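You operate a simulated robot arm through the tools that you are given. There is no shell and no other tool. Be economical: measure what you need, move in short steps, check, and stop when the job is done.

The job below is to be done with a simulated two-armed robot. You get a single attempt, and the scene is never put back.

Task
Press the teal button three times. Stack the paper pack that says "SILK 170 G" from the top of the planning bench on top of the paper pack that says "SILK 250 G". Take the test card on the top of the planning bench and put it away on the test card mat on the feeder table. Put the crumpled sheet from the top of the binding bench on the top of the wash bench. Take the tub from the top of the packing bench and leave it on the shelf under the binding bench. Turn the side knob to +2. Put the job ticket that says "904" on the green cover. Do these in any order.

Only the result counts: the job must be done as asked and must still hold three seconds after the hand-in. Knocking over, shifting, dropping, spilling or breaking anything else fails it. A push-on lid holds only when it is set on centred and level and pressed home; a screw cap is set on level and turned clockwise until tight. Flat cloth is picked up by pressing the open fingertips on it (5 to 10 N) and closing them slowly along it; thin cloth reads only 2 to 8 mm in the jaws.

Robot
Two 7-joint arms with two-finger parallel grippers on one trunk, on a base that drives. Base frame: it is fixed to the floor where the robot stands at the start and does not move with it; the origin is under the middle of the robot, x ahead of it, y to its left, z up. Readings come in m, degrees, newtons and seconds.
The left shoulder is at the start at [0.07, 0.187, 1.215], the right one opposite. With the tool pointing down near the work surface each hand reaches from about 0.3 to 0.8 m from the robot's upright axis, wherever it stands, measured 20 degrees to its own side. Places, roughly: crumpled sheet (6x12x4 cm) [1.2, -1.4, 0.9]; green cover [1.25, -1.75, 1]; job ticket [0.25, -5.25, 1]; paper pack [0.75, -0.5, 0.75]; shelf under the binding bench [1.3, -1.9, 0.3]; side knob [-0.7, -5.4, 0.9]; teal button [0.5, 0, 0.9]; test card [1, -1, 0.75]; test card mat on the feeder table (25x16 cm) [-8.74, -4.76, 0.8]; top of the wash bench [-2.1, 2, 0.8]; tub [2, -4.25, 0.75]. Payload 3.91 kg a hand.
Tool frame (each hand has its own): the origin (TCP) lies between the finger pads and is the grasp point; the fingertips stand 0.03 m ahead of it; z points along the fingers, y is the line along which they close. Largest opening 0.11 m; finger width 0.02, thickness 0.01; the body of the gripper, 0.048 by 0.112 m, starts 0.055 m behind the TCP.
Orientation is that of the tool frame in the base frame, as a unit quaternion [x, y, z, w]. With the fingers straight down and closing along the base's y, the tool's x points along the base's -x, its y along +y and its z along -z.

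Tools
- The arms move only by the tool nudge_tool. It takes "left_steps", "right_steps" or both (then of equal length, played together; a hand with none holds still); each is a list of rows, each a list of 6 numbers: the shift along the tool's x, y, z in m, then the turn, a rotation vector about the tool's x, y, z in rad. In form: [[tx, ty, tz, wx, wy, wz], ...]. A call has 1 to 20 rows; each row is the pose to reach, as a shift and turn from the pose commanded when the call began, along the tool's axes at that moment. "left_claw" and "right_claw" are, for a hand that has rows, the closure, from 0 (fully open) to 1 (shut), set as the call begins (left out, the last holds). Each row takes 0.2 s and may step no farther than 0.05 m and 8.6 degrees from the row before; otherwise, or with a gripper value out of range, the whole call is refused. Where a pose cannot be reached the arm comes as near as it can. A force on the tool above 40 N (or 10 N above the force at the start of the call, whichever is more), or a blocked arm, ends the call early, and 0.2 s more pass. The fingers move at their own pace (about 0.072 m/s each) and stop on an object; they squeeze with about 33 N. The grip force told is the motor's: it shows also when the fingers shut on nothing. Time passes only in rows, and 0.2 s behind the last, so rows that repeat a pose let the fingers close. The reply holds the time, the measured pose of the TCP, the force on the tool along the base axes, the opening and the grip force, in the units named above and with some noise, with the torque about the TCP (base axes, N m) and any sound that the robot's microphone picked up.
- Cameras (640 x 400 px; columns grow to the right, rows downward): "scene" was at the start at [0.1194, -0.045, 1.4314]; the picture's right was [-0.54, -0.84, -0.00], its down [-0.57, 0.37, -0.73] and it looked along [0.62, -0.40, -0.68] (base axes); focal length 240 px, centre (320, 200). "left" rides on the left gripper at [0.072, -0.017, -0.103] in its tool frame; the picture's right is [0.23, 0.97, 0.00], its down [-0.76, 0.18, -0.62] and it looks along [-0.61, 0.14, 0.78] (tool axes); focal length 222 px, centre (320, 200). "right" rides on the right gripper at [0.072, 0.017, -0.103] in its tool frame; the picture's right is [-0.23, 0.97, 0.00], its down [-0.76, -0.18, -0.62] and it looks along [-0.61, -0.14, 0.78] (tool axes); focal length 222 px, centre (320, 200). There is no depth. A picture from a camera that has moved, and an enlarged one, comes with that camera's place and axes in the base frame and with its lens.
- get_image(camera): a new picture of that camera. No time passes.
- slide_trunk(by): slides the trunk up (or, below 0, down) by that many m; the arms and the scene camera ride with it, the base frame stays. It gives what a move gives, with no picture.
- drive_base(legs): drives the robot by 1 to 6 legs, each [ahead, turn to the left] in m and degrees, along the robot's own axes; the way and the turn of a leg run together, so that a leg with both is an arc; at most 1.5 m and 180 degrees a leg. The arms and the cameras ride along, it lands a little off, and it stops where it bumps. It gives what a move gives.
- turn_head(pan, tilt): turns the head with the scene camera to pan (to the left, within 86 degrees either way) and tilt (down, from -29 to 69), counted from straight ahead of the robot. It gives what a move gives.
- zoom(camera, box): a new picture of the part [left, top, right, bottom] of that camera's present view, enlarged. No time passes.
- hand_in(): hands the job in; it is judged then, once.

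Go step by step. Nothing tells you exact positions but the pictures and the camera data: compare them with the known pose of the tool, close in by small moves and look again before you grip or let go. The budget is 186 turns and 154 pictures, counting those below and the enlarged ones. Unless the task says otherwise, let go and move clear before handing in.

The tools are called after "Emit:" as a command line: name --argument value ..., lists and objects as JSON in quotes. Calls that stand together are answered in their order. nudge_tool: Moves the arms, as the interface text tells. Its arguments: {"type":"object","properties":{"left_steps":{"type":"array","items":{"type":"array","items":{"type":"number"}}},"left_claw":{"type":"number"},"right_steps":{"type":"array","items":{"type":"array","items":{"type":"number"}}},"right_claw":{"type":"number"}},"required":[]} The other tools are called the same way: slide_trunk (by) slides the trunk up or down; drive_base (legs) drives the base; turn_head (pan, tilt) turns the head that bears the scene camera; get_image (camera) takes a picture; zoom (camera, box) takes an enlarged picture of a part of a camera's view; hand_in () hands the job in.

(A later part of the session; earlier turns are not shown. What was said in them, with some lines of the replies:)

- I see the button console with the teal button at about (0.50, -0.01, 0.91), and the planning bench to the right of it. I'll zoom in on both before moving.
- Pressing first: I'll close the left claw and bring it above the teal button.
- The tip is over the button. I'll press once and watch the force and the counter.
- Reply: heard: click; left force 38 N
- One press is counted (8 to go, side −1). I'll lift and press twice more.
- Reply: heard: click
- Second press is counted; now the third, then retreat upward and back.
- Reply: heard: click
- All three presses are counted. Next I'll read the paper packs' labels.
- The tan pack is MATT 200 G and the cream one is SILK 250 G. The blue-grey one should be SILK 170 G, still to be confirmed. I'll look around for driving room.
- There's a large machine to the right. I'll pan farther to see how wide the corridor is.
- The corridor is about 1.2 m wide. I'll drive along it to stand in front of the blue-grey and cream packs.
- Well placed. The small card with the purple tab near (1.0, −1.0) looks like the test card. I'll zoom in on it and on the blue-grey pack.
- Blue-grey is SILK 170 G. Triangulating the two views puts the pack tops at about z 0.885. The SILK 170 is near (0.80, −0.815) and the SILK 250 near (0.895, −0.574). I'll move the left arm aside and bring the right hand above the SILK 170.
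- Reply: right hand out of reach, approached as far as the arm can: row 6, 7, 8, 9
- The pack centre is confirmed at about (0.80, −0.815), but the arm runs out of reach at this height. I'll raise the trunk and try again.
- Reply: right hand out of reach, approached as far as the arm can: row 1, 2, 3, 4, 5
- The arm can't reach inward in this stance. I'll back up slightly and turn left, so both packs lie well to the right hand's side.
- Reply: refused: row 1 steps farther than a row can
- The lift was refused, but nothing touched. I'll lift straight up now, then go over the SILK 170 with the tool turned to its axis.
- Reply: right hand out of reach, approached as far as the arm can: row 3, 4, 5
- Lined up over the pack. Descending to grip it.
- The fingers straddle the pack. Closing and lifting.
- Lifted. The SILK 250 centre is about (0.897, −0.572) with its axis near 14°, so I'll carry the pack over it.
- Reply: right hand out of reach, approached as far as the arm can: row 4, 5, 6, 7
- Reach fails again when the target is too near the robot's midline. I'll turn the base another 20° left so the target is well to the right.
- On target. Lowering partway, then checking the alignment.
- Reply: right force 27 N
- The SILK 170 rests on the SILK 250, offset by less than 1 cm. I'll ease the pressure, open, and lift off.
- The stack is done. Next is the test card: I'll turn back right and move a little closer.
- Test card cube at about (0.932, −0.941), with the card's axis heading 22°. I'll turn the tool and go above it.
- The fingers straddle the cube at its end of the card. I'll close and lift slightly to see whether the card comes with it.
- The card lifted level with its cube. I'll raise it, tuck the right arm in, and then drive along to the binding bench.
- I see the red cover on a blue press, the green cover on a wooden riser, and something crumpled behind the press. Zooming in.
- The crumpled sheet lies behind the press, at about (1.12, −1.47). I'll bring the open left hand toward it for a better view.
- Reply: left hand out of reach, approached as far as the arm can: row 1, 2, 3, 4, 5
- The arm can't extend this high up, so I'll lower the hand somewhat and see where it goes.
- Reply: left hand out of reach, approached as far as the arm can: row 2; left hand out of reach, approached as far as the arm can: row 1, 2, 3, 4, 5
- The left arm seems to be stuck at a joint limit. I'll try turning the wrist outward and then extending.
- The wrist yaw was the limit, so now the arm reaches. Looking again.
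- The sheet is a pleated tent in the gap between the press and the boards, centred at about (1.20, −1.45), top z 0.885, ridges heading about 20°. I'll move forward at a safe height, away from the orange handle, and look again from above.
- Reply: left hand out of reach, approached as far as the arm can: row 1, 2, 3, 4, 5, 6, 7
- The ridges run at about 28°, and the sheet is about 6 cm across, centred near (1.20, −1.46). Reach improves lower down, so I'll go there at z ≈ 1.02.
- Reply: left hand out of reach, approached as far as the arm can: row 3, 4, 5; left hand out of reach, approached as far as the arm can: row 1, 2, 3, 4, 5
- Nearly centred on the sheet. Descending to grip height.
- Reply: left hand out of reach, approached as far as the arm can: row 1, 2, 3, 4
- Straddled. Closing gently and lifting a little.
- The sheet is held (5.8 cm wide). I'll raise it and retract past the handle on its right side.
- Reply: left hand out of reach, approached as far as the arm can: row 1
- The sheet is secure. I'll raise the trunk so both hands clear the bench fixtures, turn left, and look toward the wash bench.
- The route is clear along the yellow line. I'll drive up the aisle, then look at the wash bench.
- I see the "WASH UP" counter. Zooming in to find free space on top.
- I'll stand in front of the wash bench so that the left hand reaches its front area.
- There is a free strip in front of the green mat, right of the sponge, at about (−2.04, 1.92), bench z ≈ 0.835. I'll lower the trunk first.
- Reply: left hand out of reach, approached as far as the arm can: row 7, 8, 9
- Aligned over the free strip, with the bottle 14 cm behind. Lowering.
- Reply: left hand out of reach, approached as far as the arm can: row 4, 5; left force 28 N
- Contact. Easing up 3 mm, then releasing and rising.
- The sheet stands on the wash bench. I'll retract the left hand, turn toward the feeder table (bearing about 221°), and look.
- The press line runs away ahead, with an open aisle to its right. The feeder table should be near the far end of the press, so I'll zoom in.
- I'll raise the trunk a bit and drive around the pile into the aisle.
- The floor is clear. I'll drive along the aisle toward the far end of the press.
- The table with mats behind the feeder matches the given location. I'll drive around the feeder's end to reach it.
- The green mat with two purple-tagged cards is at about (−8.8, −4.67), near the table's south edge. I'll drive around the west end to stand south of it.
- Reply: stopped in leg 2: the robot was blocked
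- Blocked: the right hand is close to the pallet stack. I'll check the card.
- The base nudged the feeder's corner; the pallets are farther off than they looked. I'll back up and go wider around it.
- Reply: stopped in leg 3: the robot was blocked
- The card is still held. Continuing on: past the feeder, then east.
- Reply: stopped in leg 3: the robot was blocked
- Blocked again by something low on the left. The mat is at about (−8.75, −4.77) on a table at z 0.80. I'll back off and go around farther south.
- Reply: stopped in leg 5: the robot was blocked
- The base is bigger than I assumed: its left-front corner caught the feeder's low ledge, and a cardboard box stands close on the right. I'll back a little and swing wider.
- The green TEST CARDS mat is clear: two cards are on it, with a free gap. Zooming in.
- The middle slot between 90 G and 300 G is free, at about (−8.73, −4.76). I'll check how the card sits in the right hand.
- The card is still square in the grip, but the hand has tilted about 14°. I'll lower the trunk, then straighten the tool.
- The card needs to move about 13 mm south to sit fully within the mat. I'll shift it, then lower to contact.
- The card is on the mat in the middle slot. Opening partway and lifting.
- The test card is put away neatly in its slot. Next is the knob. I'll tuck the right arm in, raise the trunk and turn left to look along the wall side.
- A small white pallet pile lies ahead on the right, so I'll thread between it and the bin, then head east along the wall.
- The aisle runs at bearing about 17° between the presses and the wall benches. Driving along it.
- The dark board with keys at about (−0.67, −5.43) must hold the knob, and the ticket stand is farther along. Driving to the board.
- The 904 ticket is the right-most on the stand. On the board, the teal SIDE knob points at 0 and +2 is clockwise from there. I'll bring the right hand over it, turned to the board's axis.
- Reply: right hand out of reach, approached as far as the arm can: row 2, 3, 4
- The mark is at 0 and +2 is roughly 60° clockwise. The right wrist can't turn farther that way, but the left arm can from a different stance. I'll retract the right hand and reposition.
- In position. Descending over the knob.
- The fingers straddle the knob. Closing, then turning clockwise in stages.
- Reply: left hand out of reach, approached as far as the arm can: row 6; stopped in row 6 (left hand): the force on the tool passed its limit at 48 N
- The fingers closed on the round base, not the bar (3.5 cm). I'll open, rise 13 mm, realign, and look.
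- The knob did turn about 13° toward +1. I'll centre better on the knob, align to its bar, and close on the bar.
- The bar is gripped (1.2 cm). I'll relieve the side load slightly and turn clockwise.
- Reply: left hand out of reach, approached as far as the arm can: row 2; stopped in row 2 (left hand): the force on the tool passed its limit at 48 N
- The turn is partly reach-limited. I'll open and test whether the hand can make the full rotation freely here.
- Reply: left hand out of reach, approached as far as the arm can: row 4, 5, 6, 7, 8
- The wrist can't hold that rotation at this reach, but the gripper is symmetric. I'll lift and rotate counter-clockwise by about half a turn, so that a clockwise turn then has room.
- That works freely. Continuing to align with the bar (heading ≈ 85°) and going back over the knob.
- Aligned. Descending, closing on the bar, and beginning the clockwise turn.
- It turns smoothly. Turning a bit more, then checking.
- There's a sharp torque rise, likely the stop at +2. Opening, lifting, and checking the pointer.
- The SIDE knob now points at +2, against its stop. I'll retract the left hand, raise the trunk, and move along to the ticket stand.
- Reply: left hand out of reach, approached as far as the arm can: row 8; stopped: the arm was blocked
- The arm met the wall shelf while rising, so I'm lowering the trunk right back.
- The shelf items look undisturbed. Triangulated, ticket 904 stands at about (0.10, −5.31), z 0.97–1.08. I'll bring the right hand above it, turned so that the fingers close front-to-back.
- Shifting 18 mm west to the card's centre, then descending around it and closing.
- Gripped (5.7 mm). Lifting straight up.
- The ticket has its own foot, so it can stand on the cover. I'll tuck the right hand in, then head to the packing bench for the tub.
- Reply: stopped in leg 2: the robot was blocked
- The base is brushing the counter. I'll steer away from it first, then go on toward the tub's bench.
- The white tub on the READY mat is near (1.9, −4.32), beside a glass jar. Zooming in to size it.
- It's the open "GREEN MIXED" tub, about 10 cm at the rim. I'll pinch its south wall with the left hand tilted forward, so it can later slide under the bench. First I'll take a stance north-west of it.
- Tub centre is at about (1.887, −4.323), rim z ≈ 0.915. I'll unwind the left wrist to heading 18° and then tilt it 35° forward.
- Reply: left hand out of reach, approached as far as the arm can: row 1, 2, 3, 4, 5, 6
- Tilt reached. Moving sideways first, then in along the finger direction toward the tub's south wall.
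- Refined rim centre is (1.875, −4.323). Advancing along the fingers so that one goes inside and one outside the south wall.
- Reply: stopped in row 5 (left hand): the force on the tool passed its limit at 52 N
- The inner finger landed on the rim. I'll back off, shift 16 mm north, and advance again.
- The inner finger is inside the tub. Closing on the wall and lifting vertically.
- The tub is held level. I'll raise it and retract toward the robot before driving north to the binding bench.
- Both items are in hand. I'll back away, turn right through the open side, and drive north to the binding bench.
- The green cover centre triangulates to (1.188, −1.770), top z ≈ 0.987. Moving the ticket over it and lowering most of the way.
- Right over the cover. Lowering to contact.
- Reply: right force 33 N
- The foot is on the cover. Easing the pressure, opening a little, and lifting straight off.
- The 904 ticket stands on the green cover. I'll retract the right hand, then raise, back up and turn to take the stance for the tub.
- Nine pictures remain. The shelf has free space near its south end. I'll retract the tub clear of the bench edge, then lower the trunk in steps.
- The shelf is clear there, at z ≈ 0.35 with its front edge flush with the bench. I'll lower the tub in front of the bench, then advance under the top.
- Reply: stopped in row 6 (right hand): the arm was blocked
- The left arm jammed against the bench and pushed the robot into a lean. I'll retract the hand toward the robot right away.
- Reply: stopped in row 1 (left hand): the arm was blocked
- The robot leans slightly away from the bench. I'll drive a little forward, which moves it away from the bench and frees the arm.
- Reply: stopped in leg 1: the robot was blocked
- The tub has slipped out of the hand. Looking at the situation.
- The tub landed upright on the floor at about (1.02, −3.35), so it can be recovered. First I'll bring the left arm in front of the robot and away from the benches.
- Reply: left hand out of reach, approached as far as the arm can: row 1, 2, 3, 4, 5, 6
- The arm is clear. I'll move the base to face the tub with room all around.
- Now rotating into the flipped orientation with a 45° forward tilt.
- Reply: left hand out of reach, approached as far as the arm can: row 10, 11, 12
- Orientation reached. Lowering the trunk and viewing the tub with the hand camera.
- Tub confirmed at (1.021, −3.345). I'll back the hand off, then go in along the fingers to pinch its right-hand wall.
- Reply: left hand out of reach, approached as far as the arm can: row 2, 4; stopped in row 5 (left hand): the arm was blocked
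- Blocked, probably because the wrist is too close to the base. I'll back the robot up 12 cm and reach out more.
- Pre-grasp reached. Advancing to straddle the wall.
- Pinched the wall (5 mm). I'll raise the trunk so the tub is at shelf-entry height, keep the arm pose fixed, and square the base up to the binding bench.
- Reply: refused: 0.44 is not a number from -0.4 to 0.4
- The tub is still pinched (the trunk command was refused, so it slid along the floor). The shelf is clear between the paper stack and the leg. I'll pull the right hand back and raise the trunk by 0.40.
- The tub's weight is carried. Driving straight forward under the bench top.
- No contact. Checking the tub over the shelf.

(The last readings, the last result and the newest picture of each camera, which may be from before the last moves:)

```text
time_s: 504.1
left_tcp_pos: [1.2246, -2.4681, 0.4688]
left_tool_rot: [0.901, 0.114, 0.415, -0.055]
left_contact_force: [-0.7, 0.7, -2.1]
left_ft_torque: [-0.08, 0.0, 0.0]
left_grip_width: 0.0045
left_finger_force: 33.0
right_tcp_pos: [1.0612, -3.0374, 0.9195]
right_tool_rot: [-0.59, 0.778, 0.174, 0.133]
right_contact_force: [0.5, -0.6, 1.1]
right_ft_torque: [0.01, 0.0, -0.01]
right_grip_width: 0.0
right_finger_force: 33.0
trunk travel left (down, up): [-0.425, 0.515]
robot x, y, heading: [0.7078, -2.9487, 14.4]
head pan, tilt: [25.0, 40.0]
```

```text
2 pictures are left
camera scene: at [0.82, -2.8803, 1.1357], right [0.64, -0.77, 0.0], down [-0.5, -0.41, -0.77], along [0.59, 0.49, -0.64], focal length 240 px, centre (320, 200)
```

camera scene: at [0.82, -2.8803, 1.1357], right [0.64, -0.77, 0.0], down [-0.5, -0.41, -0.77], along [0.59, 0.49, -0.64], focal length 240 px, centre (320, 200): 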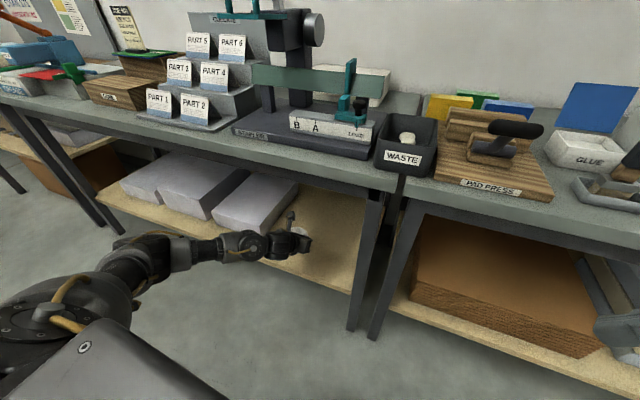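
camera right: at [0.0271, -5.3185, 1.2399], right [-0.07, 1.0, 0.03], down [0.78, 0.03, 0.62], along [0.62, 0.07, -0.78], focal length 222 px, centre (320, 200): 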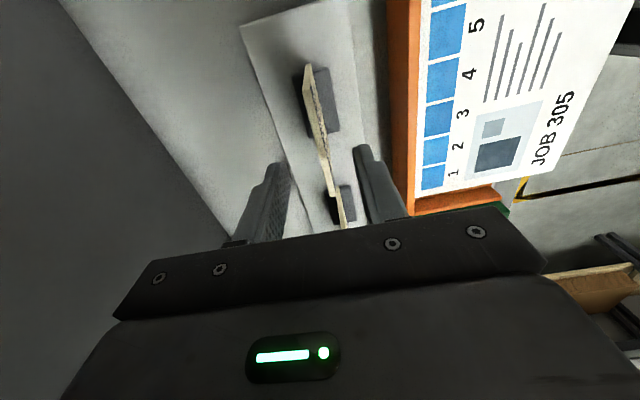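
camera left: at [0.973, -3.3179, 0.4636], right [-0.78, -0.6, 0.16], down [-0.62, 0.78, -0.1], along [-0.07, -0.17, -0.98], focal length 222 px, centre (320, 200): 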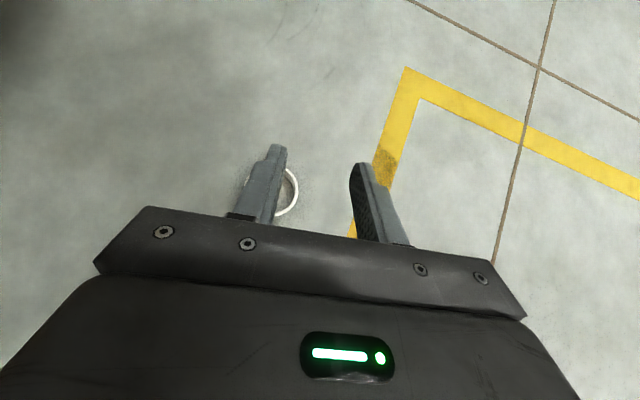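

The tub is over the shelf and the bench items look undisturbed. Lowering onto the shelf.

Emit:
slide_trunk --by -0.04

Emit:
slide_trunk --by -0.01

```text
time_s: 504.9
left_tcp_pos: [1.2245, -2.4682, 0.4298]
left_tool_rot: [0.901, 0.114, 0.415, -0.054]
left_contact_force: [0.1, -0.1, -1.8]
left_ft_torque: [-0.12, 0.0, 0.01]
left_grip_width: 0.0047
left_finger_force: 33.1
right_tcp_pos: [1.0598, -3.0382, 0.8816]
right_tool_rot: [-0.59, 0.777, 0.174, 0.133]
right_contact_force: [-0.8, 0.1, -0.6]
right_ft_torque: [-0.02, -0.01, 0.0]
right_grip_width: 0.0
right_finger_force: 32.8
trunk travel left (down, up): [-0.385, 0.555]
robot x, y, heading: [0.7057, -2.9495, 14.3]
head pan, tilt: [25.0, 40.0]
```

```text
time_s: 505.5
left_tcp_pos: [1.2256, -2.4673, 0.421]
left_tool_rot: [0.901, 0.114, 0.414, -0.055]
left_contact_force: [-0.4, 0.0, -2.8]
left_ft_torque: [-0.12, 0.01, 0.02]
left_grip_width: 0.0049
left_finger_force: 33.2
right_tcp_pos: [1.0596, -3.0361, 0.8722]
right_tool_rot: [-0.589, 0.778, 0.174, 0.134]
right_contact_force: [-0.4, -0.2, -0.3]
right_ft_torque: [0.0, -0.04, -0.01]
right_grip_width: 0.0
right_finger_force: 33.0
trunk travel left (down, up): [-0.375, 0.565]
robot x, y, heading: [0.7097, -2.9461, 14.5]
head pan, tilt: [25.0, 40.0]
```

Emit:
slide_trunk --by -0.01

Emit:
slide_trunk --by -0.006

```text
time_s: 506.1
left_tcp_pos: [1.2252, -2.4678, 0.4102]
left_tool_rot: [0.901, 0.115, 0.415, -0.056]
left_contact_force: [0.5, 0.5, -2.4]
left_ft_torque: [-0.11, 0.02, -0.01]
left_grip_width: 0.0049
left_finger_force: 33.0
right_tcp_pos: [1.059, -3.0368, 0.8603]
right_tool_rot: [-0.589, 0.778, 0.173, 0.134]
right_contact_force: [0.3, 0.1, 0.3]
right_ft_torque: [-0.04, 0.03, -0.02]
right_grip_width: 0.0001
right_finger_force: 32.8
trunk travel left (down, up): [-0.365, 0.575]
robot x, y, heading: [0.7028, -2.9494, 14.7]
head pan, tilt: [25.0, 40.0]
```

```text
time_s: 506.6
left_tcp_pos: [1.2245, -2.4676, 0.4042]
left_tool_rot: [0.901, 0.114, 0.415, -0.055]
left_contact_force: [0.3, 0.6, -2.2]
left_ft_torque: [-0.08, 0.0, 0.0]
left_grip_width: 0.0049
left_finger_force: 33.1
right_tcp_pos: [1.0594, -3.0377, 0.8562]
right_tool_rot: [-0.59, 0.777, 0.174, 0.134]
right_contact_force: [0.6, 0.4, 0.0]
right_ft_torque: [0.0, -0.02, -0.01]
right_grip_width: 0.0
right_finger_force: 33.2
trunk travel left (down, up): [-0.359, 0.581]
robot x, y, heading: [0.7019, -2.9515, 14.5]
head pan, tilt: [25.0, 40.0]
```

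No contact yet at 0.333, so the shelf is slightly lower than I thought. I'll go 5 cm deeper for margin, then continue lowering.

Emit:
drive_base --legs '[[0.05, 0]]'

Emit:
slide_trunk --by -0.012

Emit:
slide_trunk --by -0.008

```text
time_s: 507.6
left_tcp_pos: [1.2738, -2.4548, 0.4036]
left_tool_rot: [0.901, 0.115, 0.415, -0.056]
left_contact_force: [-0.2, 0.2, -2.7]
left_ft_torque: [-0.03, 0.03, 0.0]
left_grip_width: 0.0048
left_finger_force: 33.2
right_tcp_pos: [1.1093, -3.024, 0.8554]
right_tool_rot: [-0.59, 0.777, 0.175, 0.133]
right_contact_force: [0.0, 0.0, -0.5]
right_ft_torque: [-0.02, -0.01, 0.0]
right_grip_width: 0.0
right_finger_force: 33.5
trunk travel left (down, up): [-0.359, 0.581]
robot x, y, heading: [0.7572, -2.9361, 14.9]
head pan, tilt: [25.0, 40.0]
```

```text
time_s: 508.2
left_tcp_pos: [1.2724, -2.4549, 0.3911]
left_tool_rot: [0.901, 0.114, 0.416, -0.055]
left_contact_force: [-0.1, -0.2, -1.7]
left_ft_torque: [-0.07, 0.01, -0.03]
left_grip_width: 0.0047
left_finger_force: 33.2
right_tcp_pos: [1.1074, -3.0249, 0.8433]
right_tool_rot: [-0.59, 0.777, 0.174, 0.134]
right_contact_force: [-0.4, 0.8, 0.0]
right_ft_torque: [0.0, 0.0, 0.0]
right_grip_width: 0.0
right_finger_force: 33.4
trunk travel left (down, up): [-0.347, 0.593]
robot x, y, heading: [0.7571, -2.9356, 14.4]
head pan, tilt: [25.0, 40.0]
```

```text
time_s: 508.7
left_tcp_pos: [1.273, -2.4556, 0.3845]
left_tool_rot: [0.901, 0.115, 0.415, -0.056]
left_contact_force: [-0.6, 0.1, -1.3]
left_ft_torque: [-0.07, 0.04, -0.05]
left_grip_width: 0.005
left_finger_force: 33.1
right_tcp_pos: [1.1088, -3.0243, 0.8356]
right_tool_rot: [-0.59, 0.777, 0.174, 0.134]
right_contact_force: [1.1, 0.2, -0.2]
right_ft_torque: [0.0, 0.0, -0.02]
right_grip_width: 0.0
right_finger_force: 33.2
trunk travel left (down, up): [-0.339, 0.601]
robot x, y, heading: [0.7511, -2.9327, 14.4]
head pan, tilt: [25.0, 40.0]
```

Emit:
slide_trunk --by -0.008

Emit:
slide_trunk --by -0.006

```text
time_s: 509.3
left_tcp_pos: [1.2723, -2.4549, 0.3775]
left_tool_rot: [0.901, 0.115, 0.414, -0.056]
left_contact_force: [0.1, 0.0, -1.5]
left_ft_torque: [-0.12, -0.01, -0.02]
left_grip_width: 0.0048
left_finger_force: 33.1
right_tcp_pos: [1.1076, -3.0243, 0.8279]
right_tool_rot: [-0.589, 0.778, 0.174, 0.134]
right_contact_force: [-0.6, -0.3, -1.0]
right_ft_torque: [-0.02, 0.0, -0.02]
right_grip_width: 0.0001
right_finger_force: 33.1
trunk travel left (down, up): [-0.331, 0.609]
robot x, y, heading: [0.7535, -2.9331, 14.1]
head pan, tilt: [25.0, 40.0]
```

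```text
time_s: 509.9
left_tcp_pos: [1.2742, -2.4544, 0.3715]
left_tool_rot: [0.9, 0.114, 0.417, -0.055]
left_contact_force: [1.2, -0.2, 3.1]
left_ft_torque: [0.01, -0.14, -0.07]
left_grip_width: 0.0047
left_finger_force: 33.4
right_tcp_pos: [1.1076, -3.0249, 0.8217]
right_tool_rot: [-0.589, 0.778, 0.173, 0.134]
right_contact_force: [-0.6, 0.1, -0.4]
right_ft_torque: [-0.02, -0.03, -0.02]
right_grip_width: 0.0
right_finger_force: 33.3
trunk travel left (down, up): [-0.325, 0.615]
robot x, y, heading: [0.7543, -2.9338, 14.3]
head pan, tilt: [25.0, 40.0]
```

Contact: the tub stands on the shelf at z 0.30. Opening and withdrawing along the fingers.

Emit:
nudge_tool --left_claw 0.65 --left_steps '[[0, 0, 0, 0, 0, 0], [0, 0, 0, 0, 0, 0], [0, 0, 0, 0, 0, 0], [0, 0, -0.03, 0, 0, 0], [0, 0, -0.06, 0, 0, 0], [0, 0, -0.09, 0, 0, 0], [0, 0, -0.09, 0, 0, 0]]'

```text
time_s: 511.4
left_tcp_pos: [1.2071, -2.4733, 0.428]
left_tool_rot: [0.901, 0.115, 0.415, -0.055]
left_contact_force: [-0.3, 0.6, 0.6]
left_ft_torque: [0.03, 0.02, 0.0]
left_grip_width: 0.0388
left_finger_force: 0.0
right_tcp_pos: [1.1086, -3.0251, 0.8222]
right_tool_rot: [-0.589, 0.777, 0.175, 0.134]
right_contact_force: [0.3, -0.9, 0.2]
right_ft_torque: [-0.01, -0.02, -0.02]
right_grip_width: 0.0002
right_finger_force: 32.7
trunk travel left (down, up): [-0.325, 0.615]
robot x, y, heading: [0.7565, -2.9345, 14.7]
head pan, tilt: [25.0, 40.0]
```

Withdrawn cleanly. Backing the robot away from the bench, then taking a check picture.

Emit:
drive_base --legs '[[-0.3, 0]]'

Emit:
get_image --camera "scene"

```text
time_s: 513.5
left_tcp_pos: [0.9152, -2.5497, 0.4279]
left_tool_rot: [0.9, 0.115, 0.416, -0.055]
left_contact_force: [-0.9, -0.1, 0.2]
left_ft_torque: [0.01, 0.0, 0.02]
left_grip_width: 0.0385
left_finger_force: 0.1
right_tcp_pos: [0.8177, -3.1001, 0.8222]
right_tool_rot: [-0.589, 0.778, 0.174, 0.134]
right_contact_force: [0.5, 0.1, -0.6]
right_ft_torque: [0.02, -0.04, -0.02]
right_grip_width: 0.0
right_finger_force: 33.2
trunk travel left (down, up): [-0.325, 0.615]
robot x, y, heading: [0.4648, -3.0093, 14.5]
head pan, tilt: [25.0, 40.0]
```

```text
1 pictures are left
camera scene: at [0.5762, -2.9435, 1.036], right [0.64, -0.77, 0.0], down [-0.5, -0.41, -0.77], along [0.59, 0.49, -0.64], focal length 240 px, centre (320, 200)
```

scene: 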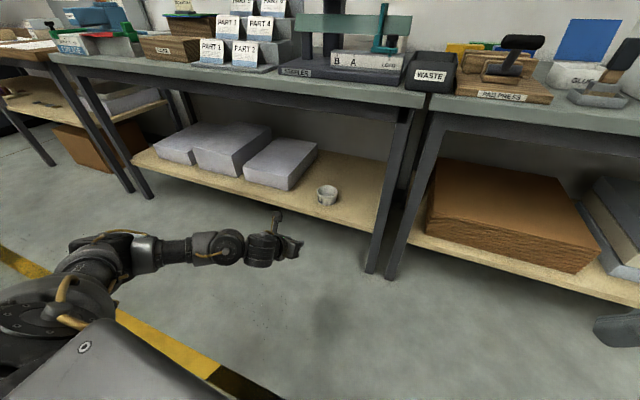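

The tub stands upright on the shelf under the binding bench, and both hands are empty and clear. All seven parts are done, so I'm handing in.

Emit:
hand_in

```text
The job is handed in.
```

I did all seven parts and handed the job in; no verdict came back.

- **Tub:** it slipped out of the gripper onto the floor once, after the left arm jammed against the binding bench. I picked it up, and the last picture shows it upright on the shelf.
- **Bumps:** the robot bumped the feeder, the counter and the wall shelf, and may have touched the cardboard box by the feeder. I saw nothing knocked over or broken, but I can't rule out a small shift.
- **Side knob:** it turned until it resisted, and the pointer lined up with +2 to within a few degrees.
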